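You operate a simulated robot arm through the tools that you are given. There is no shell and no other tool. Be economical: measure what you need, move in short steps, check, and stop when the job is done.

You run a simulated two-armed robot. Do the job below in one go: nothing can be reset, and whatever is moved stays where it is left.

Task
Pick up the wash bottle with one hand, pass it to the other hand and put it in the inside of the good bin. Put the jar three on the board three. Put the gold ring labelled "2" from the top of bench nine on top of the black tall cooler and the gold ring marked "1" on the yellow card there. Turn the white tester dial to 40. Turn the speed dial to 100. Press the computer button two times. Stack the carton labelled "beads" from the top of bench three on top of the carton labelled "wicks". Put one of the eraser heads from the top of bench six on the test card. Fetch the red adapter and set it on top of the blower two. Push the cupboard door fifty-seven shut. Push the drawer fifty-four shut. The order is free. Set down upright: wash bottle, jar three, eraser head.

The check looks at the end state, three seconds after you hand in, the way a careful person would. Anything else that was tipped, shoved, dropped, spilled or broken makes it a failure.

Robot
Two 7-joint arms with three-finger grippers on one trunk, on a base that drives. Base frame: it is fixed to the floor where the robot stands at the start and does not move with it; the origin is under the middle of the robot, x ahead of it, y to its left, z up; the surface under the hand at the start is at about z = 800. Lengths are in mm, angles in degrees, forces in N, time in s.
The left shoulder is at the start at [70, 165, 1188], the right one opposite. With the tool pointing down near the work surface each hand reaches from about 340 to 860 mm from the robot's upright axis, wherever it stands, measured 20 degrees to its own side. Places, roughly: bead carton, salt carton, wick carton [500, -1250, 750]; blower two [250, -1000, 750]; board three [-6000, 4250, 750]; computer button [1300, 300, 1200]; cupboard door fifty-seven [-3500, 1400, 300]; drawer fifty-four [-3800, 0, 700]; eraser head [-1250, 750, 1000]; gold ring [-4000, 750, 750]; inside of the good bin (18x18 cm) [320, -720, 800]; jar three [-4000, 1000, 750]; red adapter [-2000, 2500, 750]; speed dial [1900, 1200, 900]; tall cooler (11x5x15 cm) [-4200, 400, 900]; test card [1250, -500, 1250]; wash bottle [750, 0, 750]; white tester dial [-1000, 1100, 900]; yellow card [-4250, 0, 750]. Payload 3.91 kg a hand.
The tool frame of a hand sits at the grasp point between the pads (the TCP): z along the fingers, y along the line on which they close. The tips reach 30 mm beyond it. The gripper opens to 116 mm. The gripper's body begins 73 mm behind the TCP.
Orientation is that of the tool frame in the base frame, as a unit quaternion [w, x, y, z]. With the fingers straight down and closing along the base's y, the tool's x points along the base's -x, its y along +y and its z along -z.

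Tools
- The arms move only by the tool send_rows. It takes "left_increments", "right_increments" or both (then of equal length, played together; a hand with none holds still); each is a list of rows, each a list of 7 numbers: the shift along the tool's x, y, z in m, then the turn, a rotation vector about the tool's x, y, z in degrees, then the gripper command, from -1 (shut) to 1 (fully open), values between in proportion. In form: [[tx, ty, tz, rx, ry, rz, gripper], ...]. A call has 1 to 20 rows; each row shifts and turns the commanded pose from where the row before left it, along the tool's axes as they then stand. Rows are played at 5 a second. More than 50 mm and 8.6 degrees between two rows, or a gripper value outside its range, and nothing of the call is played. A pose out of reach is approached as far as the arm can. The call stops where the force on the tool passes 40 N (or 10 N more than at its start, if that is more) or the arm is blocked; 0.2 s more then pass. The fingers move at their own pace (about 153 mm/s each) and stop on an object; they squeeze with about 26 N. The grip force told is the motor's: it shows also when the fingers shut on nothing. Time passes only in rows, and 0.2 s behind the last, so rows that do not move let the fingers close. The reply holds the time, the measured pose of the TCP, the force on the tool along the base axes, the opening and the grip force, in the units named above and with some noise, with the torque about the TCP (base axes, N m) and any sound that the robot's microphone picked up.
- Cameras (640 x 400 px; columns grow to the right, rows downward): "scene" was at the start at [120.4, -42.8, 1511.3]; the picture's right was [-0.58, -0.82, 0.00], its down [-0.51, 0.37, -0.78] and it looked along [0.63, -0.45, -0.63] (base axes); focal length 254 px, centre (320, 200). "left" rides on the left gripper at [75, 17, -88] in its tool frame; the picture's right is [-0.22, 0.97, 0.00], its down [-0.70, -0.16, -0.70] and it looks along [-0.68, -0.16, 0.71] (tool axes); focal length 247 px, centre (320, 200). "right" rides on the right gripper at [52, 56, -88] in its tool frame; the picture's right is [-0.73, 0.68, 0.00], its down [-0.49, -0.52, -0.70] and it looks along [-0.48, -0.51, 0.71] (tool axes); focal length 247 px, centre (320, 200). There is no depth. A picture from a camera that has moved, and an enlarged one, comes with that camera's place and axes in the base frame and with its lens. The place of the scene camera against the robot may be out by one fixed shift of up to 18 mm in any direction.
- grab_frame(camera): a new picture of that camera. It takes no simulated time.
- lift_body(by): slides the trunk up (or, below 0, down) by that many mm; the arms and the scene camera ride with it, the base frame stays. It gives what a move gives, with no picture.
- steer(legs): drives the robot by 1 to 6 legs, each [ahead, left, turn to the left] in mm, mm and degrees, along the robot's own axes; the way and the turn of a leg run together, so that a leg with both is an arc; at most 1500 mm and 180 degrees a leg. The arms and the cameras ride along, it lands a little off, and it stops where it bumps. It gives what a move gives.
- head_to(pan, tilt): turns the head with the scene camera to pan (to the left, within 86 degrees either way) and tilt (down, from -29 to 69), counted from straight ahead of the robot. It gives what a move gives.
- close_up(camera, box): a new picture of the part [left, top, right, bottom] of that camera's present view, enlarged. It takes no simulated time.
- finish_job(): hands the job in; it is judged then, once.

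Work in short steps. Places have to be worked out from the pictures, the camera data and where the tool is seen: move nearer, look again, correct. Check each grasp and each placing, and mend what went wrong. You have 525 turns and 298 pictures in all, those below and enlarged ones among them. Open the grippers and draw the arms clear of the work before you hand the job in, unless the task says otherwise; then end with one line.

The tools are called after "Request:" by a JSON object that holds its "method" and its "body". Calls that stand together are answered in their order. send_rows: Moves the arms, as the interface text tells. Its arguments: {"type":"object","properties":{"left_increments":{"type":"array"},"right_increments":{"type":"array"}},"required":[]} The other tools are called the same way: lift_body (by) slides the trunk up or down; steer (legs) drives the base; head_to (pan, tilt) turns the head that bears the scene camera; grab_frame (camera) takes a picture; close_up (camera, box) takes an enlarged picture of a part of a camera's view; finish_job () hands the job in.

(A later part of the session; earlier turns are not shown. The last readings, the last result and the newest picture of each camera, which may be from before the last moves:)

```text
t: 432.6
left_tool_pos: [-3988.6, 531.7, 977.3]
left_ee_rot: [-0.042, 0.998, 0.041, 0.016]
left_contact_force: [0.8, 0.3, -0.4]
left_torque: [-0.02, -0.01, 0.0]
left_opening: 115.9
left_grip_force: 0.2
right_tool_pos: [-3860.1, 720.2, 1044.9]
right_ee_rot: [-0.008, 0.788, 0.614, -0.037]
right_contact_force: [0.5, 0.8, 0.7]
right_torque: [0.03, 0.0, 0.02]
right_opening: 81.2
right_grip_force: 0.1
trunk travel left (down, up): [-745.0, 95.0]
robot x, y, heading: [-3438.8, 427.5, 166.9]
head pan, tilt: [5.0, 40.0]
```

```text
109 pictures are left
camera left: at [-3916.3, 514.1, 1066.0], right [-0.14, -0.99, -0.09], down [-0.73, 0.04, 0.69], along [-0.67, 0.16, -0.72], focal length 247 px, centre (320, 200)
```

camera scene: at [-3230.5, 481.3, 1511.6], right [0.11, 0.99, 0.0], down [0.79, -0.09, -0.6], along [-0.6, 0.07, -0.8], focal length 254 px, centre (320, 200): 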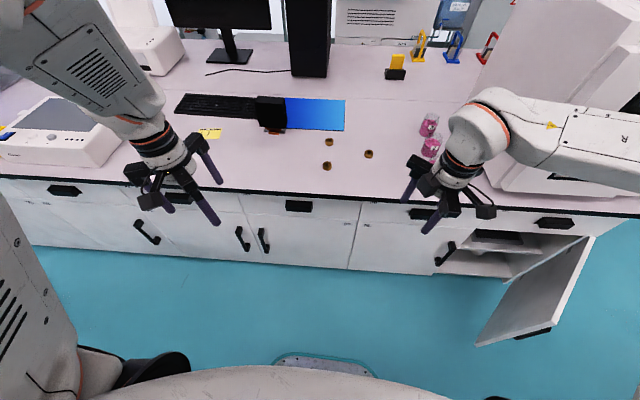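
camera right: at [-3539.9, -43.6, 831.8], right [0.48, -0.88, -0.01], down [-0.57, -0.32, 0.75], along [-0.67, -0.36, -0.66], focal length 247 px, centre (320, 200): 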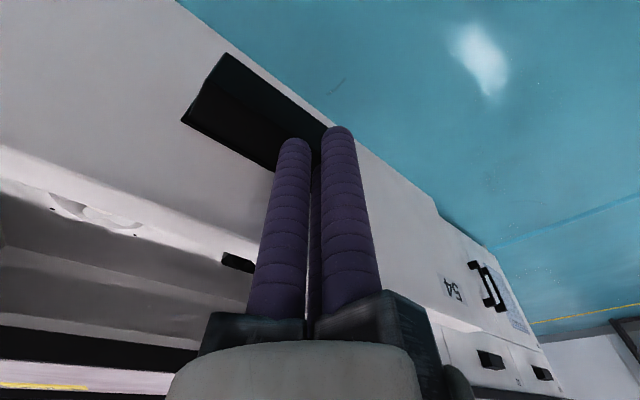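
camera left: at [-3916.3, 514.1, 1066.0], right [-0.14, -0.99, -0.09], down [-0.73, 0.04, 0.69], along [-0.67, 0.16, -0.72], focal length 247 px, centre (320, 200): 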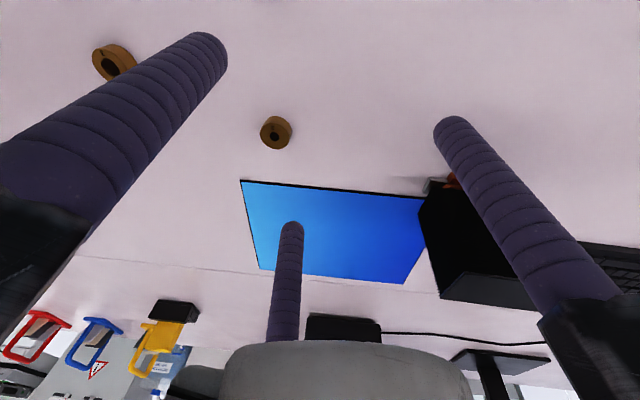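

Request:
{"method": "close_up", "body": {"camera": "left", "box": [250, 110, 300, 155]}}

Request:
{"method": "close_up", "body": {"camera": "left", "box": [85, 35, 145, 85]}}

```text
8.89 times, centred on (275, 132) of left
camera zoom: at [-3916.3, 514.1, 1066.0], right [-0.14, -0.99, -0.09], down [-0.73, 0.04, 0.69], along [-0.67, 0.16, -0.72], focal length 2195 px, centre (720, 800)
```

zoom: 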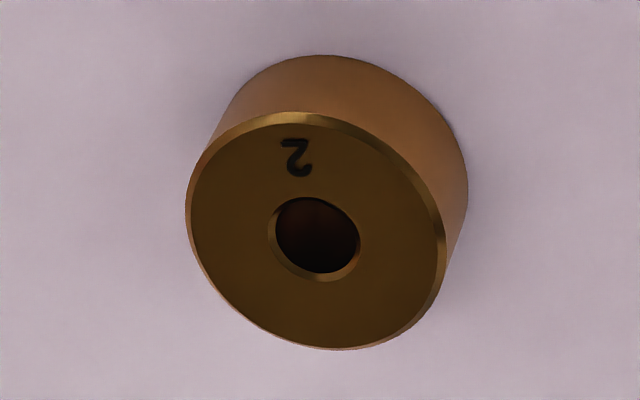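

```text
8.00 times, centred on (115, 60) of left
camera zoom: at [-3916.3, 514.1, 1066.0], right [-0.14, -0.99, -0.09], down [-0.73, 0.04, 0.69], along [-0.67, 0.16, -0.72], focal length 1976 px, centre (1960, 1320)
```

zoom: 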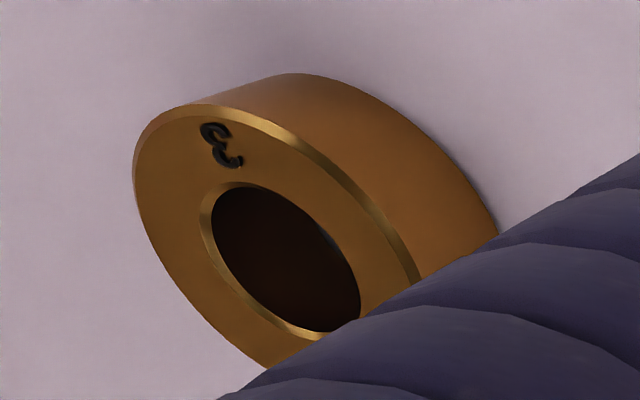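

The back ring is "2" and the right one is "3", so the front one should be "1". Ring 2 is at about (-4044, 608). I'll level the left hand and move over it.

Request:
{"method": "send_rows", "body": {"left_increments": [[0, 0, 0, -4.6, -2.0, 0, 0.5], [-0.0248, -0.0401, 0, 0, 0, 0, 0.3], [-0.0248, -0.0401, 0, 0, 0, 0, 0.3], [0, 0, 0.04, 0, 0, 0, 0.3], [0, 0, 0.04, 0, 0, 0, 0.3], [0, 0, 0, 0, 0, 0, 0.3]]}}

Request:
{"method": "grab_frame", "body": {"camera": "left"}}

```text
t: 434.0
left_tool_pos: [-4052.7, 604.3, 902.8]
left_ee_rot: [-0.009, 0.999, 0.051, 0.005]
left_contact_force: [1.0, -0.1, 0.5]
left_torque: [0.04, 0.01, 0.02]
left_opening: 75.1
left_grip_force: 0.0
right_tool_pos: [-3859.3, 720.9, 1045.7]
right_ee_rot: [-0.007, 0.788, 0.614, -0.036]
right_contact_force: [0.4, 0.2, 0.1]
right_torque: [0.01, 0.0, 0.01]
right_opening: 81.2
right_grip_force: 0.0
trunk travel left (down, up): [-745.0, 95.0]
robot x, y, heading: [-3443.7, 429.7, 167.1]
head pan, tilt: [5.0, 40.0]
```

```text
106 pictures are left
camera left: at [-3976.6, 594.2, 990.1], right [-0.12, -0.99, -0.02], down [-0.71, 0.07, 0.7], along [-0.69, 0.1, -0.72], focal length 247 px, centre (320, 200)
```

left: 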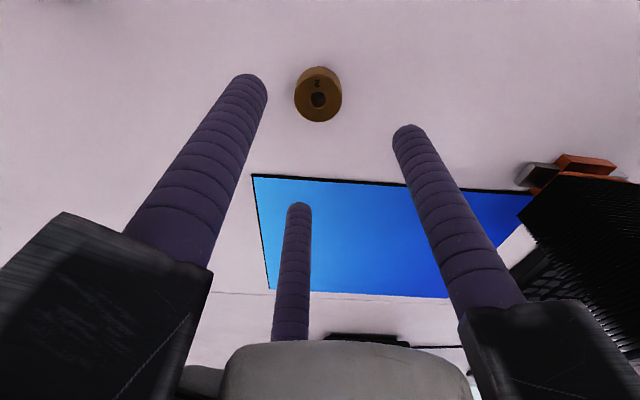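

Ring 2 is confirmed at (-4044, 608). I'll centre on it and descend around it.

Request:
{"method": "send_rows", "body": {"left_increments": [[0.0093, -0.0026, 0.02, 0, 0, 0, 0.3], [0, 0, 0.025, 0, 0, 0, 0.1], [0, 0, 0.02, 0, 0, 0, 0.1], [0, 0, 0, 0, 0, 0, 0.1]]}}

Request:
{"method": "grab_frame", "body": {"camera": "left"}}

```text
t: 435.0
left_tool_pos: [-4037.5, 610.8, 831.0]
left_ee_rot: [0.0, 0.999, 0.043, 0.002]
left_contact_force: [-0.7, 1.2, 0.7]
left_torque: [0.02, 0.0, -0.07]
left_opening: 63.8
left_grip_force: 0.1
right_tool_pos: [-3859.4, 720.4, 1045.6]
right_ee_rot: [-0.007, 0.788, 0.614, -0.036]
right_contact_force: [-0.1, -0.8, -0.3]
right_torque: [-0.04, -0.01, -0.03]
right_opening: 81.2
right_grip_force: 0.1
trunk travel left (down, up): [-745.0, 95.0]
robot x, y, heading: [-3440.3, 427.9, 167.0]
head pan, tilt: [5.0, 40.0]
```

```text
105 pictures are left
camera left: at [-3961.4, 600.3, 919.8], right [-0.14, -0.99, 0.0], down [-0.71, 0.1, 0.7], along [-0.69, 0.1, -0.72], focal length 247 px, centre (320, 200)
```

left: 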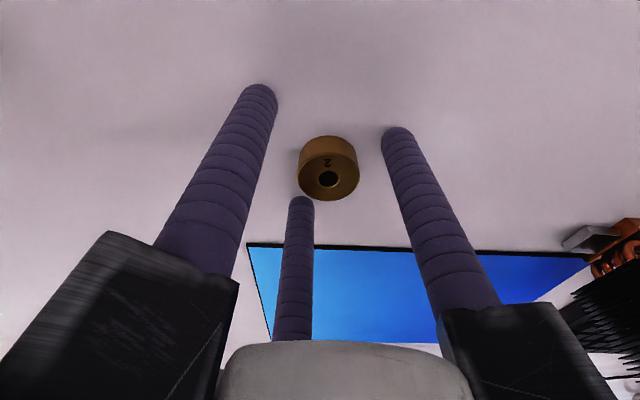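

The hand stands 7 mm short of the ring's centre. I'll correct and close.

Request:
{"method": "send_rows", "body": {"left_increments": [[-0.007, 0.0025, 0, 0, 0, 0, 0.1], [0, 0, 0, 0, 0, 0, 0.1], [0, 0, 0, 0, 0, 0, -1], [0, 0, 0, 0, 0, 0, -1], [0, 0, 0, 0, 0, 0, -1]]}}

Request:
{"method": "grab_frame", "body": {"camera": "left"}}

```text
t: 436.2
left_tool_pos: [-4042.5, 609.0, 833.2]
left_ee_rot: [-0.001, 0.999, 0.041, 0.001]
left_contact_force: [-0.3, -0.4, 0.3]
left_torque: [0.01, -0.04, 0.0]
left_opening: 36.4
left_grip_force: 26.1
right_tool_pos: [-3860.7, 720.7, 1044.6]
right_ee_rot: [-0.007, 0.789, 0.614, -0.036]
right_contact_force: [0.4, -0.5, -0.2]
right_torque: [0.0, -0.01, -0.03]
right_opening: 81.2
right_grip_force: 0.0
trunk travel left (down, up): [-745.0, 95.0]
robot x, y, heading: [-3442.4, 431.9, 166.9]
head pan, tilt: [5.0, 40.0]
```

```text
104 pictures are left
camera left: at [-3967.2, 598.9, 920.6], right [-0.14, -0.99, 0.0], down [-0.71, 0.1, 0.7], along [-0.69, 0.1, -0.72], focal length 247 px, centre (320, 200)
```

left: 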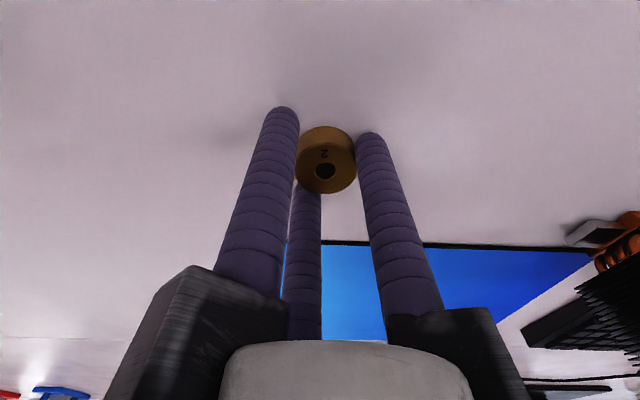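

Ring 2 is gripped (36 mm). I'll lift it and move toward the cooler for a look at its top.

Request:
{"method": "send_rows", "body": {"left_increments": [[0, 0, -0.02, 0, 0, 0, -1], [0, 0, -0.045, 0, 0, 0, -1], [0, 0, -0.045, 0, 0, 0, -1], [0, 0, -0.045, 0, 0, 0, -1], [0, 0, -0.045, 0, 0, 0, -1], [0.004, 0.042, 0, 0, 0, 0, -1], [0.004, 0.042, 0, 0, 0, 0, -1], [0.004, 0.042, 0, 0, 0, 0, -1], [0.004, 0.042, 0, 0, 0, 0, -1], [0.004, 0.042, 0, 0, 0, 0, -1], [0, 0, 0, 0, 0, 0, -1]]}}

Request:
{"method": "grab_frame", "body": {"camera": "left"}}

Request:
{"method": "close_up", "body": {"camera": "scene", "box": [120, 60, 420, 240]}}

```text
t: 438.6
left_tool_pos: [-4006.5, 402.0, 1031.0]
left_ee_rot: [-0.001, 0.999, 0.041, 0.001]
left_contact_force: [0.1, -0.1, -1.6]
left_torque: [-0.03, -0.04, -0.01]
left_opening: 36.3
left_grip_force: 25.9
right_tool_pos: [-3860.0, 721.7, 1045.0]
right_ee_rot: [-0.006, 0.789, 0.614, -0.037]
right_contact_force: [-0.2, -0.1, -0.4]
right_torque: [-0.05, -0.01, -0.01]
right_opening: 80.7
right_grip_force: 0.1
trunk travel left (down, up): [-745.0, 95.0]
robot x, y, heading: [-3439.6, 429.5, 167.1]
head pan, tilt: [5.0, 40.0]
```

```text
103 pictures are left
camera left: at [-3930.2, 392.1, 1120.0], right [-0.14, -0.99, 0.0], down [-0.71, 0.1, 0.7], along [-0.69, 0.1, -0.72], focal length 247 px, centre (320, 200)
```

left: 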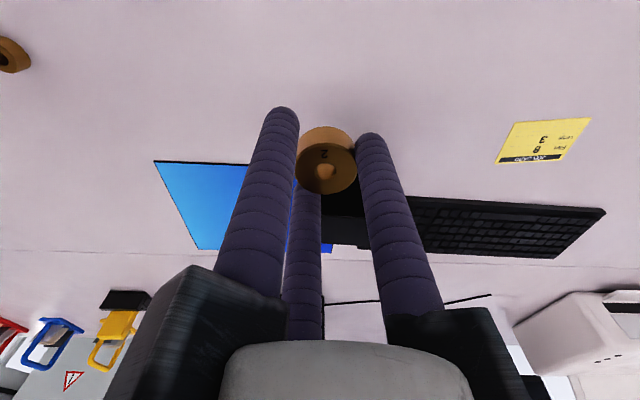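

```text
2.13 times, centred on (270, 150) of scene
camera zoom: at [-3572.9, 461.4, 1529.5], right [0.14, 0.99, 0.0], down [0.64, -0.09, -0.77], along [-0.76, 0.11, -0.64], focal length 541 px, centre (427, 307)
```

zoom: 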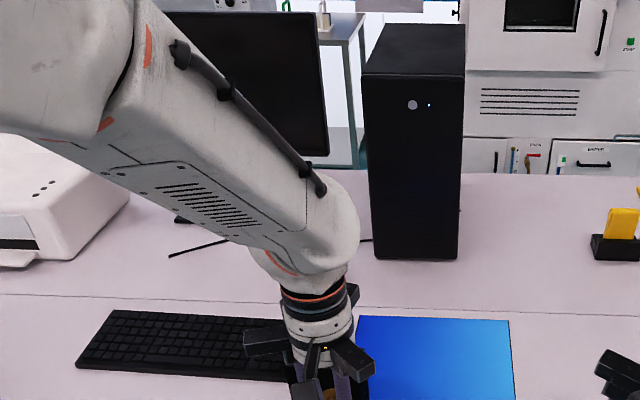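

The held ring hides the cooler from this camera. I'll shift sideways so it's visible beside the fingers.

Request:
{"method": "send_rows", "body": {"left_increments": [[0, -0.045, 0, 0, 0, 0, -1], [0, -0.045, 0, 0, 0, 0, -1], [0, -0.03, 0, 0, 0, 0, -1], [0, 0, 0, 0, 0, 0, -1]]}}

Request:
{"method": "grab_frame", "body": {"camera": "left"}}

Request:
{"method": "head_to", "body": {"pan": 12, "tilt": 42}}

Request:
{"method": "grab_frame", "body": {"camera": "scene"}}

```text
t: 439.6
left_tool_pos: [-4016.0, 519.9, 1033.2]
left_ee_rot: [-0.001, 0.999, 0.041, 0.001]
left_contact_force: [-0.1, 0.4, -0.6]
left_torque: [0.0, 0.02, -0.02]
left_opening: 36.2
left_grip_force: 26.2
right_tool_pos: [-3860.2, 719.0, 1045.1]
right_ee_rot: [-0.006, 0.788, 0.614, -0.036]
right_contact_force: [-0.3, 0.0, 0.1]
right_torque: [0.01, 0.0, 0.02]
right_opening: 81.2
right_grip_force: 0.2
trunk travel left (down, up): [-745.0, 95.0]
robot x, y, heading: [-3440.7, 431.3, 167.3]
head pan, tilt: [5.0, 40.0]
```

```text
101 pictures are left
camera left: at [-3939.9, 510.3, 1121.0], right [-0.14, -0.99, 0.0], down [-0.71, 0.1, 0.7], along [-0.69, 0.1, -0.72], focal length 247 px, centre (320, 200)
```

left: 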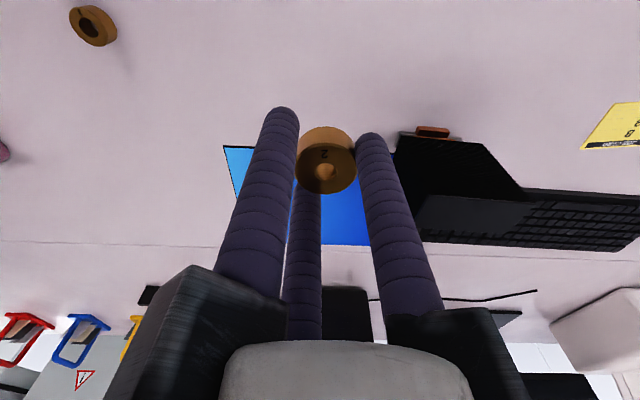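

```text
t: 440.3
left_tool_pos: [-4015.9, 519.9, 1032.6]
left_ee_rot: [-0.001, 0.999, 0.041, 0.001]
left_contact_force: [-0.7, -1.1, -1.2]
left_torque: [-0.03, 0.01, 0.0]
left_opening: 36.4
left_grip_force: 25.6
right_tool_pos: [-3860.3, 719.3, 1044.7]
right_ee_rot: [-0.006, 0.788, 0.614, -0.036]
right_contact_force: [-0.1, 0.2, -0.3]
right_torque: [-0.01, 0.01, 0.02]
right_opening: 81.0
right_grip_force: 0.1
trunk travel left (down, up): [-745.0, 95.0]
robot x, y, heading: [-3441.3, 428.1, 167.0]
head pan, tilt: [12.0, 42.0]
```

```text
100 pictures are left
camera scene: at [-3572.1, 449.8, 1526.6], right [0.02, 1.0, 0.0], down [0.67, -0.01, -0.74], along [-0.74, 0.01, -0.67], focal length 254 px, centre (320, 200)
```

scene: 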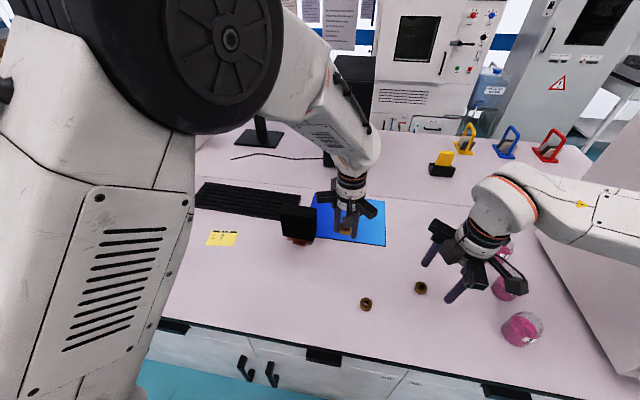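

Request:
{"method": "close_up", "body": {"camera": "left", "box": [360, 110, 560, 260]}}

Request:
{"method": "close_up", "body": {"camera": "scene", "box": [250, 170, 370, 270]}}

```text
2.67 times, centred on (460, 185) of left
camera zoom: at [-3939.9, 510.3, 1120.9], right [-0.14, -0.99, 0.0], down [-0.71, 0.1, 0.7], along [-0.69, 0.1, -0.72], focal length 659 px, centre (-53, 240)
```

zoom: 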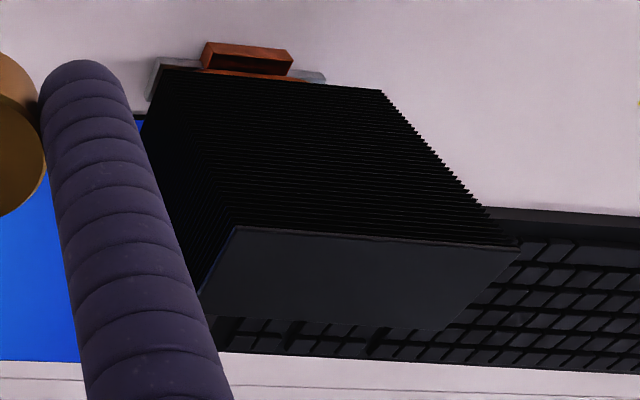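

```text
4.00 times, centred on (310, 220) of scene
camera zoom: at [-3572.1, 449.8, 1526.6], right [0.02, 1.0, 0.0], down [0.67, -0.01, -0.74], along [-0.74, 0.01, -0.67], focal length 1014 px, centre (360, 120)
```

zoom: 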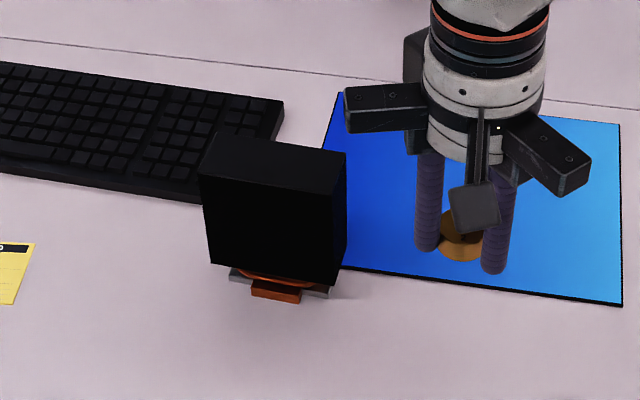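

The cooler's top centre comes out at (-4134, 390, 957). I'll move the ring above it and check.

Request:
{"method": "send_rows", "body": {"left_increments": [[-0.032, 0.03, 0, 0, 0, 0, -1], [-0.032, 0.03, 0, 0, 0, 0, -1], [-0.032, 0.03, 0, 0, 0, 0, -1], [-0.032, 0.03, 0, 0, 0, 0, -1], [0, 0, 0, 0, 0, 0, -1]]}}

Request:
{"method": "grab_frame", "body": {"camera": "left"}}

Request:
{"method": "close_up", "body": {"camera": "scene", "box": [240, 150, 360, 260]}}

```text
t: 441.5
left_tool_pos: [-4131.3, 391.6, 1030.7]
left_ee_rot: [0.0, 0.999, 0.041, 0.0]
left_contact_force: [0.6, -0.2, -1.8]
left_torque: [0.0, 0.02, -0.01]
left_opening: 36.2
left_grip_force: 26.3
right_tool_pos: [-3859.7, 721.1, 1044.2]
right_ee_rot: [-0.007, 0.789, 0.614, -0.036]
right_contact_force: [0.3, 0.7, -0.2]
right_torque: [-0.02, 0.03, 0.02]
right_opening: 81.4
right_grip_force: 0.0
trunk travel left (down, up): [-745.0, 95.0]
robot x, y, heading: [-3441.5, 431.3, 167.0]
head pan, tilt: [12.0, 42.0]
```

```text
97 pictures are left
camera left: at [-4056.5, 381.3, 1120.8], right [-0.14, -0.99, 0.0], down [-0.71, 0.1, 0.7], along [-0.69, 0.1, -0.72], focal length 247 px, centre (320, 200)
```

left: 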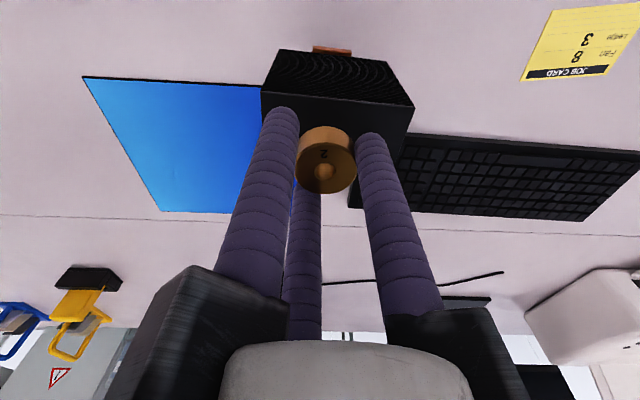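

```text
3.64 times, centred on (300, 205) of scene
camera zoom: at [-3571.0, 450.9, 1526.7], right [0.02, 1.0, 0.0], down [0.67, -0.01, -0.74], along [-0.74, 0.01, -0.67], focal length 922 px, centre (393, 182)
```

zoom: 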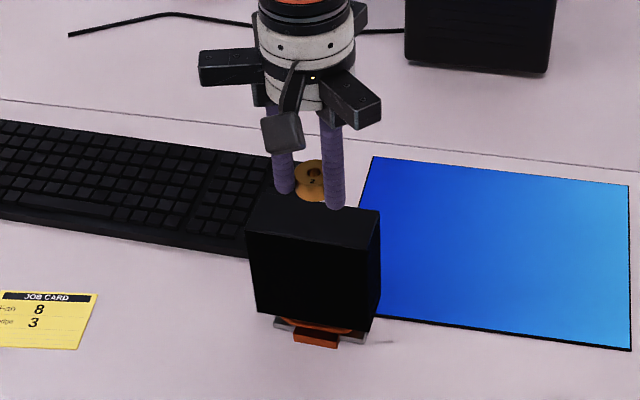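

The ring needs about 10 mm more depth to be centred on the 5 cm top. I'll correct and lower close to the surface.

Request:
{"method": "send_rows", "body": {"left_increments": [[-0.01, -0.001, 0, 0, 0, 0, -1], [0, 0, 0.014, 0, 0, 0, -1], [0, 0, 0.012, 0, 0, 0, -1], [0, 0, 0, 0, 0, 0, -1]]}}

Request:
{"method": "close_up", "body": {"camera": "scene", "box": [270, 170, 340, 240]}}

Request:
{"method": "grab_frame", "body": {"camera": "left"}}

```text
t: 442.5
left_tool_pos: [-4142.7, 391.6, 1006.5]
left_ee_rot: [-0.001, 0.999, 0.042, 0.0]
left_contact_force: [0.2, -0.5, -1.0]
left_torque: [-0.01, 0.0, 0.03]
left_opening: 36.3
left_grip_force: 25.8
right_tool_pos: [-3861.4, 719.7, 1046.0]
right_ee_rot: [-0.007, 0.789, 0.614, -0.036]
right_contact_force: [0.5, 0.3, -0.2]
right_torque: [0.02, 0.03, 0.01]
right_opening: 81.2
right_grip_force: 0.1
trunk travel left (down, up): [-745.0, 95.0]
robot x, y, heading: [-3442.6, 427.8, 166.9]
head pan, tilt: [12.0, 42.0]
```

```text
5.71 times, centred on (305, 205) of scene
camera zoom: at [-3572.1, 449.6, 1526.6], right [0.02, 1.0, 0.0], down [0.67, -0.01, -0.74], along [-0.74, 0.01, -0.67], focal length 1449 px, centre (406, 171)
```

zoom: 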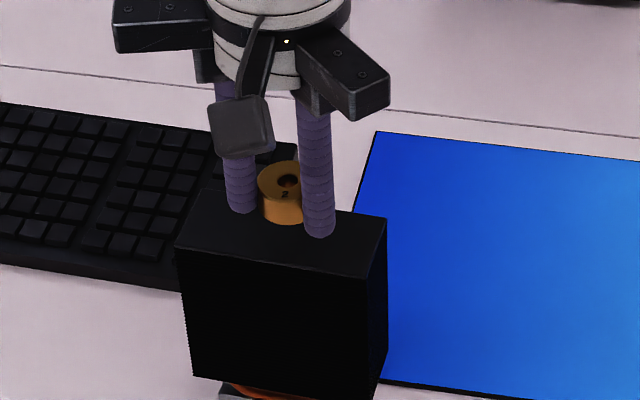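

```text
94 pictures are left
camera left: at [-4067.3, 381.2, 1094.3], right [-0.14, -0.99, 0.0], down [-0.71, 0.1, 0.7], along [-0.69, 0.1, -0.72], focal length 247 px, centre (320, 200)
```

left: 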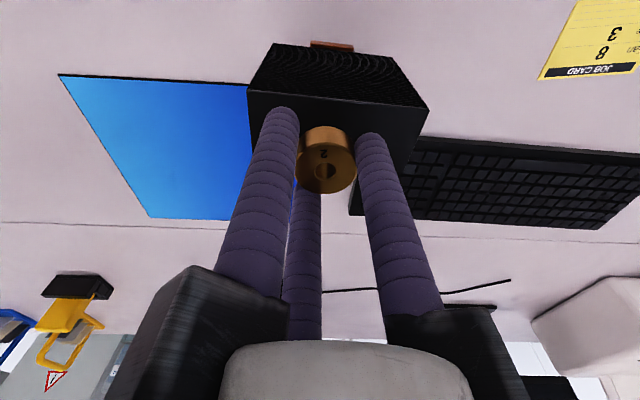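

The ring is right over the centre. I'll lower until contact.

Request:
{"method": "send_rows", "body": {"left_increments": [[0, 0, 0.005, 0, 0, 0, -1], [0, 0, 0.003, 0, 0, 0, -1], [0, 0, 0.002, 0, 0, 0, -1], [0, 0, 0.002, 0, 0, 0, -1], [0, 0, 0, 0, 0, 0, -1]]}}

```text
t: 443.7
left_tool_pos: [-4142.7, 391.0, 993.2]
left_ee_rot: [0.0, 0.999, 0.042, 0.0]
left_contact_force: [0.0, 1.1, -0.5]
left_torque: [-0.02, -0.03, -0.01]
left_opening: 35.9
left_grip_force: 26.3
right_tool_pos: [-3860.5, 720.1, 1045.6]
right_ee_rot: [-0.007, 0.788, 0.615, -0.037]
right_contact_force: [0.5, -0.1, 0.1]
right_torque: [-0.02, -0.02, 0.02]
right_opening: 81.3
right_grip_force: 0.0
trunk travel left (down, up): [-745.0, 95.0]
robot x, y, heading: [-3441.4, 427.8, 167.1]
head pan, tilt: [12.0, 42.0]
```

Request:
{"method": "send_rows", "body": {"left_increments": [[0, 0, 0.0015, 0, 0, 0, -1], [0, 0, 0.0015, 0, 0, 0, -1], [0, 0, 0, 0, 0, 0, -1]]}}

Request:
{"method": "close_up", "body": {"camera": "scene", "box": [270, 170, 340, 240]}}

```text
t: 444.5
left_tool_pos: [-4144.3, 391.8, 991.3]
left_ee_rot: [0.0, 0.999, 0.041, 0.001]
left_contact_force: [-0.3, 0.3, -1.3]
left_torque: [0.02, 0.02, 0.02]
left_opening: 36.1
left_grip_force: 25.5
right_tool_pos: [-3861.1, 719.6, 1045.9]
right_ee_rot: [-0.006, 0.788, 0.614, -0.037]
right_contact_force: [0.0, 0.3, -0.1]
right_torque: [0.0, 0.02, 0.0]
right_opening: 81.0
right_grip_force: 0.1
trunk travel left (down, up): [-745.0, 95.0]
robot x, y, heading: [-3437.6, 429.4, 167.2]
head pan, tilt: [12.0, 42.0]
```

```text
5.71 times, centred on (305, 205) of scene
camera zoom: at [-3572.2, 449.7, 1526.6], right [0.02, 1.0, 0.0], down [0.67, -0.01, -0.74], along [-0.74, 0.01, -0.67], focal length 1449 px, centre (406, 171)
```

zoom: 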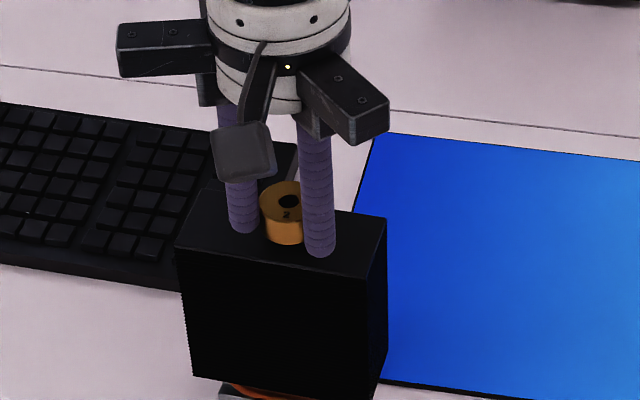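

Still free. I'll continue in small steps.

Request:
{"method": "send_rows", "body": {"left_increments": [[0, 0, 0.0015, 0, 0, 0, -1], [0, 0, 0.0015, 0, 0, 0, -1], [0, 0, 0.0015, 0, 0, 0, -1], [0, 0, 0, 0, 0, 0, -1]]}}

```text
t: 445.5
left_tool_pos: [-4143.5, 391.2, 986.6]
left_ee_rot: [-0.001, 0.999, 0.041, 0.001]
left_contact_force: [0.0, 0.2, -1.0]
left_torque: [-0.03, -0.01, -0.01]
left_opening: 36.0
left_grip_force: 25.9
right_tool_pos: [-3860.8, 720.3, 1044.1]
right_ee_rot: [-0.006, 0.788, 0.614, -0.036]
right_contact_force: [-1.2, 0.2, 0.5]
right_torque: [-0.01, 0.02, 0.02]
right_opening: 81.3
right_grip_force: 0.0
trunk travel left (down, up): [-745.0, 95.0]
robot x, y, heading: [-3438.9, 429.1, 167.1]
head pan, tilt: [12.0, 42.0]
```

Request:
{"method": "send_rows", "body": {"left_increments": [[0, 0, 0.0015, 0, 0, 0, -1], [0, 0, 0.0015, 0, 0, 0, -1], [0, 0, 0.0015, 0, 0, 0, -1], [0, 0, 0, 0, 0, 0, -1]]}}

Request:
{"method": "close_up", "body": {"camera": "scene", "box": [270, 170, 340, 240]}}

```text
t: 446.5
left_tool_pos: [-4142.3, 391.3, 981.7]
left_ee_rot: [-0.001, 0.999, 0.04, 0.001]
left_contact_force: [-0.1, 0.2, -0.8]
left_torque: [0.01, -0.01, 0.01]
left_opening: 35.7
left_grip_force: 25.8
right_tool_pos: [-3860.9, 720.4, 1045.4]
right_ee_rot: [-0.007, 0.788, 0.614, -0.036]
right_contact_force: [0.0, -0.7, 1.1]
right_torque: [-0.01, 0.03, -0.01]
right_opening: 81.2
right_grip_force: 0.0
trunk travel left (down, up): [-745.0, 95.0]
robot x, y, heading: [-3435.7, 432.0, 167.0]
head pan, tilt: [12.0, 42.0]
```

```text
5.71 times, centred on (305, 205) of scene
camera zoom: at [-3572.2, 449.7, 1526.6], right [0.02, 1.0, 0.0], down [0.67, -0.01, -0.74], along [-0.74, 0.01, -0.67], focal length 1449 px, centre (406, 171)
```

zoom: 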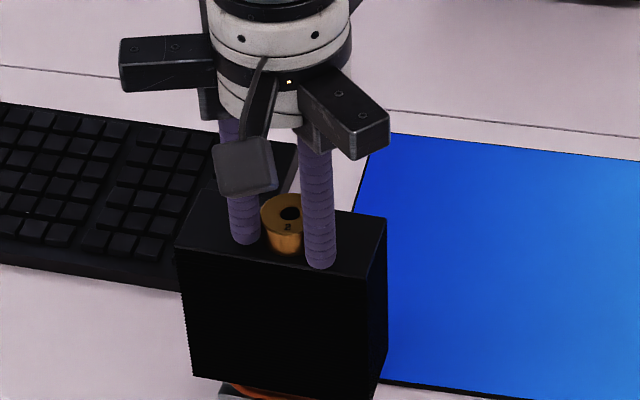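

Close to the surface (a 15 cm cooler puts its top at about 947). I'll continue in 1 mm steps.

Request:
{"method": "send_rows", "body": {"left_increments": [[0, 0, 0.001, 0, 0, 0, -1], [0, 0, 0.001, 0, 0, 0, -1], [0, 0, 0.001, 0, 0, 0, -1], [0, 0, 0, 0, 0, 0, -1]]}}

```text
t: 447.5
left_tool_pos: [-4143.6, 391.1, 981.9]
left_ee_rot: [-0.002, 0.999, 0.042, -0.002]
left_contact_force: [-4.0, -1.5, 19.9]
left_torque: [-0.13, 0.12, -0.06]
left_opening: 35.8
left_grip_force: 26.6
right_tool_pos: [-3860.0, 721.0, 1046.3]
right_ee_rot: [-0.007, 0.789, 0.613, -0.036]
right_contact_force: [-0.3, -0.1, 1.4]
right_torque: [0.03, 0.02, -0.03]
right_opening: 81.1
right_grip_force: 0.1
trunk travel left (down, up): [-745.0, 95.0]
robot x, y, heading: [-3439.3, 427.5, 167.1]
head pan, tilt: [12.0, 42.0]
```

Contact (20 N). I'll ease off, open slightly, and rise straight up.

Request:
{"method": "send_rows", "body": {"left_increments": [[0, 0, -0.0012, 0, 0, 0, -1], [0, 0, 0, 0, 0, 0, -0.2], [0, 0, 0, 0, 0, 0, 0], [0, 0, 0, 0, 0, 0, 0], [0, 0, -0.03, 0, 0, 0, 0], [0, 0, -0.04, 0, 0, 0, 0], [0, 0, 0, 0, 0, 0, 0]]}}

Request:
{"method": "close_up", "body": {"camera": "scene", "box": [270, 160, 350, 240]}}

```text
t: 449.1
left_tool_pos: [-4144.4, 391.5, 1048.1]
left_ee_rot: [0.0, 0.999, 0.041, 0.002]
left_contact_force: [-1.3, -0.2, -0.5]
left_torque: [-0.05, -0.02, 0.02]
left_opening: 58.2
left_grip_force: 0.1
right_tool_pos: [-3861.1, 720.4, 1044.9]
right_ee_rot: [-0.007, 0.788, 0.614, -0.037]
right_contact_force: [0.1, -0.6, 0.3]
right_torque: [-0.03, -0.04, 0.02]
right_opening: 81.2
right_grip_force: 0.1
trunk travel left (down, up): [-745.0, 95.0]
robot x, y, heading: [-3439.5, 430.2, 166.5]
head pan, tilt: [12.0, 42.0]
```

```text
5.00 times, centred on (310, 200) of scene
camera zoom: at [-3573.4, 449.6, 1526.4], right [0.02, 1.0, 0.0], down [0.67, -0.01, -0.74], along [-0.74, 0.01, -0.67], focal length 1268 px, centre (370, 200)
```

zoom: 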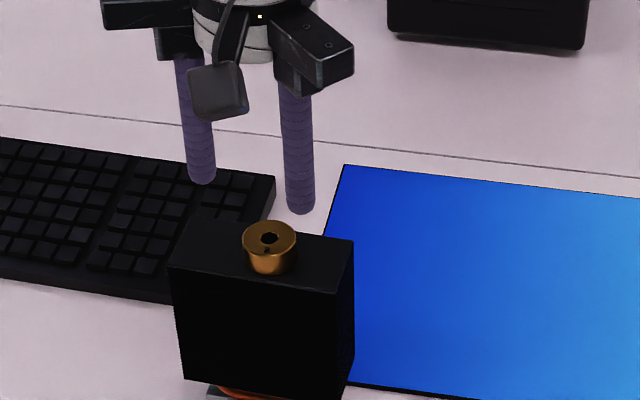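

Ring 2 sits centred on the cooler. Now for the front ring: I'll move the left hand just behind it to read its number.

Request:
{"method": "send_rows", "body": {"left_increments": [[0.0361, -0.0207, 0, 0, 0, 0, 0.3], [0.0361, -0.0207, 0, 0, 0, 0, 0.3], [0.0361, -0.0207, 0, 0, 0, 0, 0.3], [0.0361, -0.0207, 0, 0, 0, 0, 0.3], [0.0361, -0.0207, 0, 0, 0, 0, 0.3], [0.0361, -0.0207, 0, 0, 0, 0, 0.3], [0.0361, -0.0207, 0, 0, 0, 0, 0.3], [0.0361, -0.0207, 0, 0, 0, 0, 0.3], [0, 0, 0.045, 0, 0, 0, 0.3], [0, 0, 0.045, 0, 0, 0, 0.3], [0, 0, 0, 0, 0, 0, 0.3]]}}

Request:
{"method": "grab_frame", "body": {"camera": "left"}}

```text
t: 451.7
left_tool_pos: [-3883.8, 589.6, 998.5]
left_ee_rot: [-0.048, 0.997, 0.061, 0.001]
left_contact_force: [0.3, -0.5, 0.3]
left_torque: [0.01, -0.01, -0.01]
left_opening: 75.3
left_grip_force: 0.0
right_tool_pos: [-3860.3, 720.0, 1045.1]
right_ee_rot: [-0.007, 0.788, 0.614, -0.036]
right_contact_force: [0.0, 0.4, -1.1]
right_torque: [0.0, 0.01, 0.06]
right_opening: 81.5
right_grip_force: 0.0
trunk travel left (down, up): [-745.0, 95.0]
robot x, y, heading: [-3438.0, 430.1, 166.9]
head pan, tilt: [12.0, 42.0]
stopped in row 11 (left hand): the arm was blocked; the commanded pose is now the measured one
```

```text
90 pictures are left
camera left: at [-3807.5, 574.5, 1084.6], right [-0.11, -0.99, -0.1], down [-0.71, 0.01, 0.71], along [-0.7, 0.14, -0.7], focal length 247 px, centre (320, 200)
```

left: 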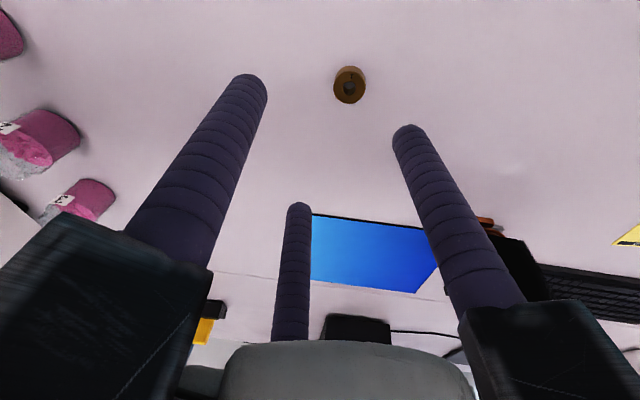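

Request:
{"method": "close_up", "body": {"camera": "left", "box": [325, 60, 375, 110]}}

```text
8.00 times, centred on (350, 85) of left
camera zoom: at [-3807.5, 574.5, 1084.6], right [-0.11, -0.99, -0.1], down [-0.71, 0.01, 0.71], along [-0.7, 0.14, -0.7], focal length 1976 px, centre (80, 1120)
```

zoom: 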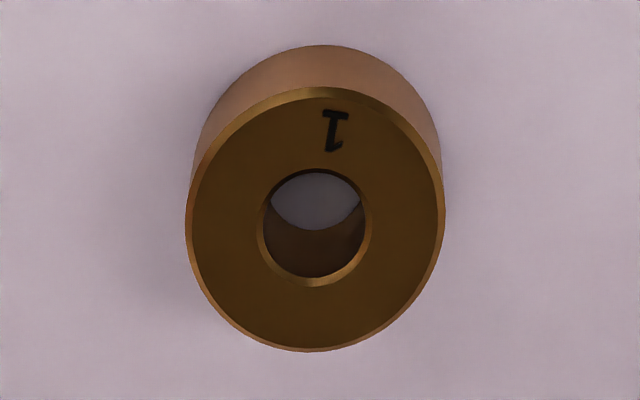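

It's ring "1", at about (-3909, 579). The left arm is cramped here, so I'll shift the robot right and back to give it room, then move over the ring.

Request:
{"method": "steer", "body": {"legs": [[-60, -200, 0]]}}

Request:
{"method": "send_rows", "body": {"left_increments": [[0, 0, 0, -5.5, -0.5, 0, 0.3], [-0.0301, 0.035, 0, 0, 0, 0, 0.3], [-0.0301, 0.035, 0, 0, 0, 0, 0.3], [-0.0301, 0.035, 0, 0, 0, 0, 0.3], [-0.0301, 0.035, 0, 0, 0, 0, 0.3], [-0.0301, 0.035, 0, 0, 0, 0, 0.3], [0, 0, 0.045, 0, 0, 0, 0.3], [0, 0, 0.045, 0, 0, 0, 0.3], [0, 0, 0, 0, 0, 0, 0.3]]}}

Request:
{"method": "grab_frame", "body": {"camera": "left"}}

```text
t: 453.4
left_tool_pos: [-3778.8, 774.2, 996.6]
left_ee_rot: [-0.049, 0.997, 0.059, 0.002]
left_contact_force: [-0.3, 0.7, 0.0]
left_torque: [-0.02, -0.02, 0.0]
left_opening: 75.3
left_grip_force: 0.0
right_tool_pos: [-3756.0, 902.8, 1044.5]
right_ee_rot: [-0.008, 0.789, 0.614, -0.035]
right_contact_force: [-0.3, -0.6, -0.5]
right_torque: [-0.01, -0.02, 0.02]
right_opening: 81.2
right_grip_force: 0.1
trunk travel left (down, up): [-745.0, 95.0]
robot x, y, heading: [-3336.6, 612.9, 167.2]
head pan, tilt: [12.0, 42.0]
```

```text
t: 455.4
left_tool_pos: [-3907.2, 582.6, 906.6]
left_ee_rot: [-0.001, 0.998, 0.059, 0.0]
left_contact_force: [-0.4, -0.2, 0.3]
left_torque: [-0.03, 0.02, 0.01]
left_opening: 75.4
left_grip_force: 0.0
right_tool_pos: [-3754.9, 903.6, 1045.9]
right_ee_rot: [-0.008, 0.789, 0.613, -0.038]
right_contact_force: [-1.0, 0.3, 0.6]
right_torque: [0.01, 0.01, 0.0]
right_opening: 81.1
right_grip_force: 0.1
trunk travel left (down, up): [-745.0, 95.0]
robot x, y, heading: [-3337.3, 610.9, 166.9]
head pan, tilt: [12.0, 42.0]
```

```text
88 pictures are left
camera left: at [-3831.0, 574.8, 994.6], right [-0.11, -0.99, 0.0], down [-0.71, 0.08, 0.7], along [-0.7, 0.08, -0.71], focal length 247 px, centre (320, 200)
```

left: 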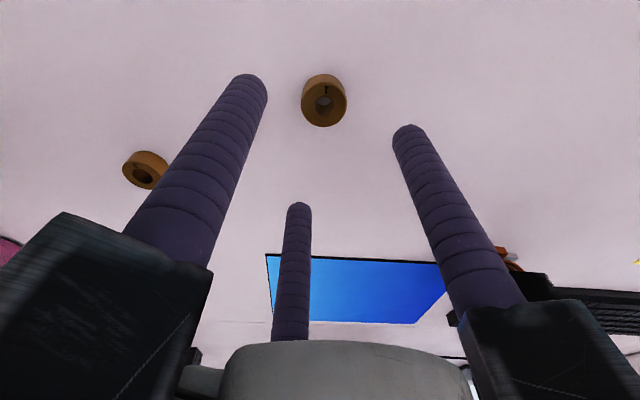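

Right above ring 1. I'll descend and grip it.

Request:
{"method": "send_rows", "body": {"left_increments": [[-0.001, 0.0015, 0.025, 0, 0, 0, 0.2], [0, 0, 0.025, 0, 0, 0, 0.1], [0, 0, 0.023, 0, 0, 0, 0.1], [0, 0, 0, 0, 0, 0, 0.1], [0, 0, 0, 0, 0, 0, -1], [0, 0, 0, 0, 0, 0, -1], [0, 0, 0, 0, 0, 0, -1]]}}

Request:
{"method": "send_rows", "body": {"left_increments": [[0, 0, -0.02, 0, 0, 0, -1], [0, 0, -0.045, 0, 0, 0, -1], [0, 0, -0.045, 0, 0, 0, -1], [0, 0, -0.045, 0, 0, 0, -1], [0, 0, 0, 0, 0, 0, -1]]}}

Request:
{"method": "grab_frame", "body": {"camera": "scene"}}

```text
t: 457.0
left_tool_pos: [-3907.7, 580.4, 834.7]
left_ee_rot: [-0.001, 0.998, 0.059, 0.001]
left_contact_force: [0.2, -0.6, -1.4]
left_torque: [0.02, -0.01, 0.01]
left_opening: 33.2
left_grip_force: 25.6
right_tool_pos: [-3756.7, 904.2, 1045.4]
right_ee_rot: [-0.007, 0.789, 0.613, -0.036]
right_contact_force: [0.7, 0.0, 0.5]
right_torque: [0.02, -0.01, 0.02]
right_opening: 81.3
right_grip_force: 0.0
trunk travel left (down, up): [-745.0, 95.0]
robot x, y, heading: [-3337.4, 610.7, 166.9]
head pan, tilt: [12.0, 42.0]
```

```text
t: 458.2
left_tool_pos: [-3909.3, 581.6, 988.0]
left_ee_rot: [-0.001, 0.998, 0.059, 0.002]
left_contact_force: [-0.6, -0.9, -0.8]
left_torque: [0.04, 0.01, 0.05]
left_opening: 33.5
left_grip_force: 26.8
right_tool_pos: [-3757.3, 903.5, 1043.0]
right_ee_rot: [-0.007, 0.789, 0.613, -0.036]
right_contact_force: [0.0, -0.3, -0.9]
right_torque: [-0.04, -0.01, 0.01]
right_opening: 81.5
right_grip_force: 0.1
trunk travel left (down, up): [-745.0, 95.0]
robot x, y, heading: [-3338.8, 612.7, 167.1]
head pan, tilt: [12.0, 42.0]
```

```text
87 pictures are left
camera scene: at [-3469.1, 632.6, 1526.5], right [0.02, 1.0, 0.0], down [0.67, -0.01, -0.74], along [-0.74, 0.01, -0.67], focal length 254 px, centre (320, 200)
```

scene: 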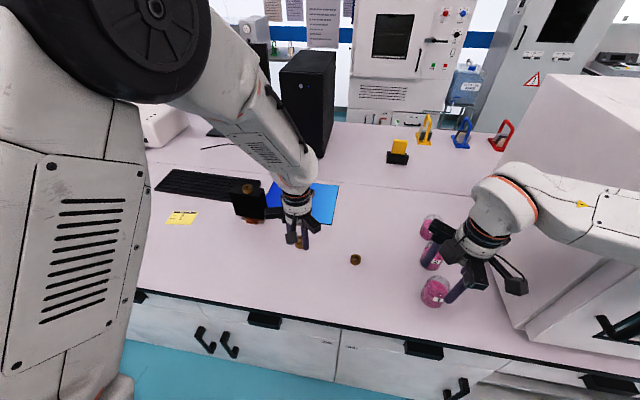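

Ring 1 is held. I'll drive left along the bench so the yellow card is in the left arm's range.

Request:
{"method": "steer", "body": {"legs": [[0, 380, 0], [50, 0, 0]]}}

Request:
{"method": "head_to", "body": {"pan": 20, "tilt": 42}}

Request:
{"method": "grab_frame", "body": {"camera": "left"}}

Request:
{"method": "grab_frame", "body": {"camera": "scene"}}

```text
t: 461.1
left_tool_pos: [-4039.2, 216.8, 991.3]
left_ee_rot: [-0.001, 0.998, 0.06, -0.001]
left_contact_force: [-0.8, -1.0, -0.6]
left_torque: [0.02, 0.01, -0.03]
left_opening: 34.0
left_grip_force: 26.1
right_tool_pos: [-3886.9, 540.5, 1047.0]
right_ee_rot: [-0.008, 0.788, 0.614, -0.037]
right_contact_force: [0.4, -0.5, -0.2]
right_torque: [0.04, 0.05, 0.01]
right_opening: 81.3
right_grip_force: 0.1
trunk travel left (down, up): [-745.0, 95.0]
robot x, y, heading: [-3470.1, 251.7, 166.9]
head pan, tilt: [12.0, 42.0]
```

```text
t: 461.8
left_tool_pos: [-4043.4, 217.9, 987.6]
left_ee_rot: [-0.001, 0.998, 0.061, 0.001]
left_contact_force: [-0.1, -0.3, 0.1]
left_torque: [-0.02, -0.01, -0.05]
left_opening: 33.9
left_grip_force: 26.6
right_tool_pos: [-3890.9, 540.4, 1044.2]
right_ee_rot: [-0.007, 0.788, 0.614, -0.037]
right_contact_force: [-0.5, -0.5, -0.4]
right_torque: [0.02, -0.02, 0.03]
right_opening: 81.1
right_grip_force: 0.1
trunk travel left (down, up): [-745.0, 95.0]
robot x, y, heading: [-3466.6, 254.0, 167.0]
head pan, tilt: [20.0, 42.0]
```

```text
86 pictures are left
camera left: at [-3967.2, 210.4, 1075.7], right [-0.11, -0.99, 0.0], down [-0.71, 0.07, 0.7], along [-0.69, 0.07, -0.72], focal length 247 px, centre (320, 200)
```

left: 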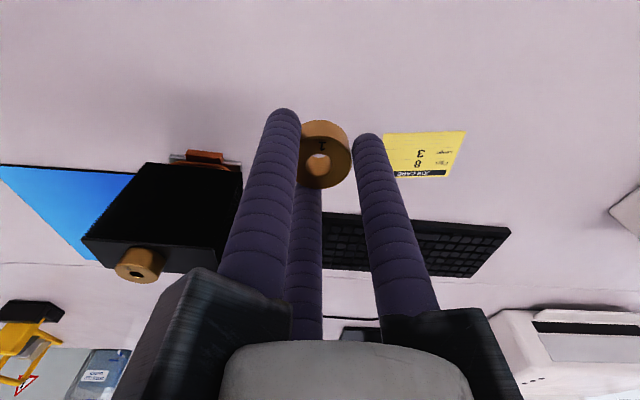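

```text
85 pictures are left
camera scene: at [-3603.1, 258.9, 1526.4], right [-0.12, 0.99, 0.0], down [0.67, 0.08, -0.74], along [-0.74, -0.09, -0.67], focal length 254 px, centre (320, 200)
```

scene: 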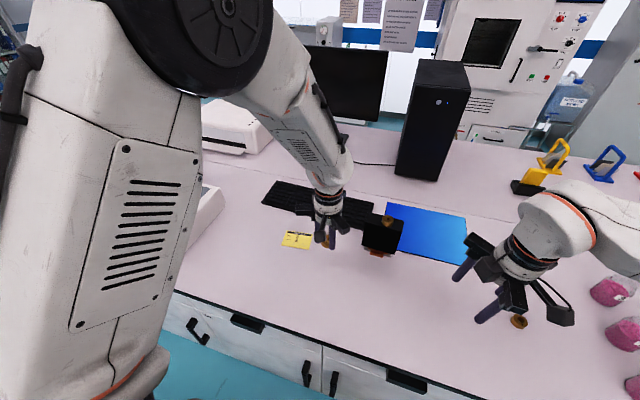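

The card centre is at about (-4165, 94). I'll carry the ring above it and lower to just above the bench.

Request:
{"method": "send_rows", "body": {"left_increments": [[-0.034, 0.027, 0, 0, 0, 0, -1], [-0.034, 0.027, 0, 0, 0, 0, -1], [-0.034, 0.027, 0, 0, 0, 0, -1], [-0.034, 0.027, 0, 0, 0, 0, -1], [0, 0, 0.04, 0, 0, 0, -1], [0, 0, 0.04, 0, 0, 0, -1], [0, 0, 0.04, 0, 0, 0, -1], [0, 0, 0, 0, 0, 0, -1]]}}

Request:
{"method": "grab_frame", "body": {"camera": "left"}}

Request:
{"method": "close_up", "body": {"camera": "scene", "box": [250, 190, 370, 280]}}

```text
t: 463.6
left_tool_pos: [-4164.0, 94.4, 868.6]
left_ee_rot: [-0.001, 0.998, 0.059, 0.001]
left_contact_force: [0.3, -0.8, -1.0]
left_torque: [0.03, 0.04, 0.04]
left_opening: 34.1
left_grip_force: 25.8
right_tool_pos: [-3889.2, 539.9, 1044.7]
right_ee_rot: [-0.009, 0.789, 0.613, -0.037]
right_contact_force: [0.0, -0.4, 0.7]
right_torque: [-0.03, 0.01, 0.05]
right_opening: 81.2
right_grip_force: 0.1
trunk travel left (down, up): [-745.0, 95.0]
robot x, y, heading: [-3470.2, 250.4, 166.9]
head pan, tilt: [20.0, 42.0]
```

```text
84 pictures are left
camera left: at [-4087.4, 86.9, 955.8], right [-0.11, -0.99, 0.0], down [-0.71, 0.07, 0.7], along [-0.7, 0.08, -0.71], focal length 247 px, centre (320, 200)
```

left: 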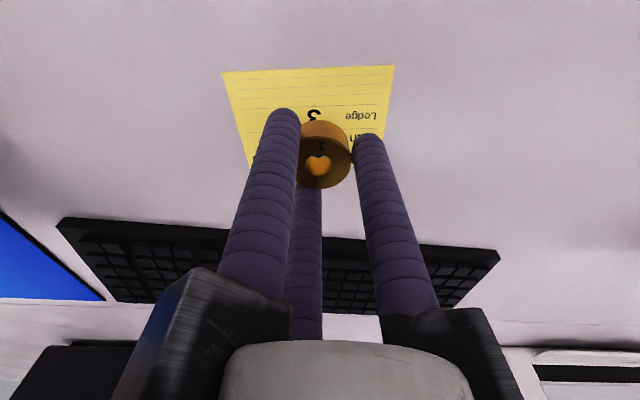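

```text
4.44 times, centred on (310, 235) of scene
camera zoom: at [-3600.3, 259.0, 1526.7], right [-0.12, 0.99, 0.0], down [0.66, 0.08, -0.74], along [-0.74, -0.09, -0.67], focal length 1127 px, centre (364, 44)
```

zoom: 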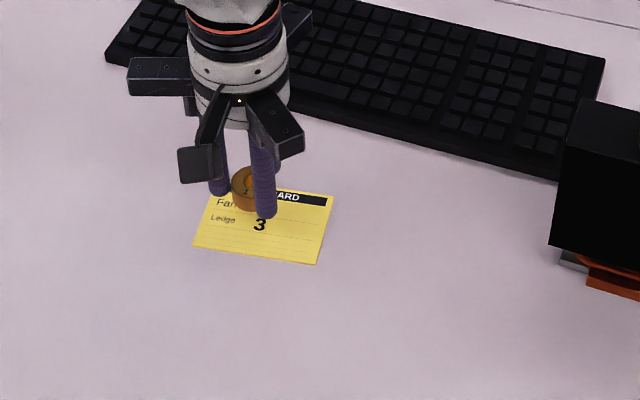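

A small shift (7 mm right, 4 mm deeper) will centre it. Then I'll lower to contact.

Request:
{"method": "send_rows", "body": {"left_increments": [[-0.004, -0.007, 0, 0, 0, 0, -1], [0, 0, 0.02, 0, 0, 0, -1], [0, 0, 0.009, 0, 0, 0, -1], [0, 0, 0.002, 0, 0, 0, -1], [0, 0, 0.002, 0, 0, 0, -1], [0, 0, 0, 0, 0, 0, -1]]}}

```text
t: 465.0
left_tool_pos: [-4169.3, 100.1, 835.7]
left_ee_rot: [-0.001, 0.998, 0.059, 0.001]
left_contact_force: [0.5, 0.3, 0.5]
left_torque: [-0.05, -0.04, 0.02]
left_opening: 34.1
left_grip_force: 26.1
right_tool_pos: [-3889.9, 540.7, 1045.0]
right_ee_rot: [-0.007, 0.789, 0.614, -0.036]
right_contact_force: [0.2, -1.0, -0.6]
right_torque: [0.01, -0.03, -0.01]
right_opening: 81.1
right_grip_force: 0.0
trunk travel left (down, up): [-745.0, 95.0]
robot x, y, heading: [-3470.9, 249.5, 166.9]
head pan, tilt: [20.0, 42.0]
```

Request:
{"method": "send_rows", "body": {"left_increments": [[0, 0, 0.001, 0, 0, 0, -1], [0, 0, 0.001, 0, 0, 0, -1], [0, 0, 0.001, 0, 0, 0, -1], [0, 0, 0, 0, 0, 0, -1]]}}

```text
t: 466.0
left_tool_pos: [-4168.8, 101.9, 834.1]
left_ee_rot: [0.0, 0.998, 0.06, -0.002]
left_contact_force: [-0.2, 0.3, 16.5]
left_torque: [0.01, -0.04, 0.06]
left_opening: 34.0
left_grip_force: 26.0
right_tool_pos: [-3889.4, 541.1, 1046.4]
right_ee_rot: [-0.007, 0.788, 0.614, -0.037]
right_contact_force: [0.4, -0.4, 0.1]
right_torque: [-0.01, -0.03, 0.0]
right_opening: 81.1
right_grip_force: 0.0
trunk travel left (down, up): [-745.0, 95.0]
robot x, y, heading: [-3466.7, 246.5, 167.0]
head pan, tilt: [20.0, 42.0]
```

Contact. I'll release and rise.

Request:
{"method": "send_rows", "body": {"left_increments": [[0, 0, -0.001, 0, 0, 0, -1], [0, 0, 0, 0, 0, 0, -0.2], [0, 0, 0, 0, 0, 0, 0.1], [0, 0, 0, 0, 0, 0, 0.1], [0, 0, -0.03, 0, 0, 0, 0.1], [0, 0, -0.045, 0, 0, 0, 0.1], [0, 0, -0.045, 0, 0, 0, 0.1], [0, 0, -0.045, 0, 0, 0, 0.1], [0, 0, -0.045, 0, 0, 0, 0.1]]}}

Request:
{"method": "close_up", "body": {"camera": "scene", "box": [250, 190, 430, 290]}}

```text
t: 468.0
left_tool_pos: [-4167.3, 99.9, 1045.4]
left_ee_rot: [-0.001, 0.998, 0.06, 0.0]
left_contact_force: [0.5, -0.1, 0.4]
left_torque: [0.01, -0.01, -0.01]
left_opening: 63.7
left_grip_force: 0.0
right_tool_pos: [-3889.0, 540.8, 1046.4]
right_ee_rot: [-0.008, 0.789, 0.614, -0.037]
right_contact_force: [-0.4, 0.3, 0.1]
right_torque: [-0.01, 0.06, 0.01]
right_opening: 81.1
right_grip_force: 0.1
trunk travel left (down, up): [-745.0, 95.0]
robot x, y, heading: [-3472.4, 250.5, 167.2]
head pan, tilt: [20.0, 42.0]
```

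```text
3.56 times, centred on (340, 240) of scene
camera zoom: at [-3599.3, 258.7, 1526.7], right [-0.12, 0.99, 0.0], down [0.66, 0.08, -0.74], along [-0.74, -0.09, -0.67], focal length 901 px, centre (249, 58)
```

zoom: 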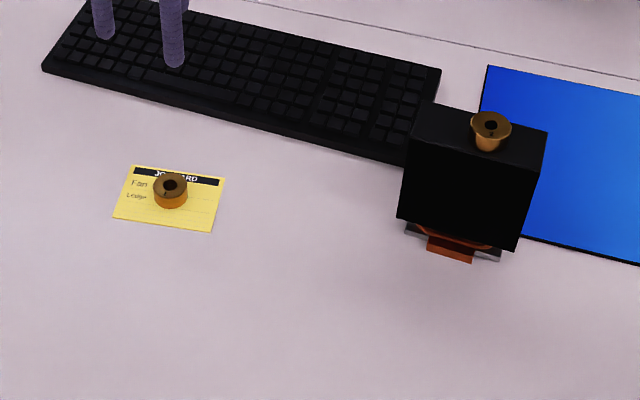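

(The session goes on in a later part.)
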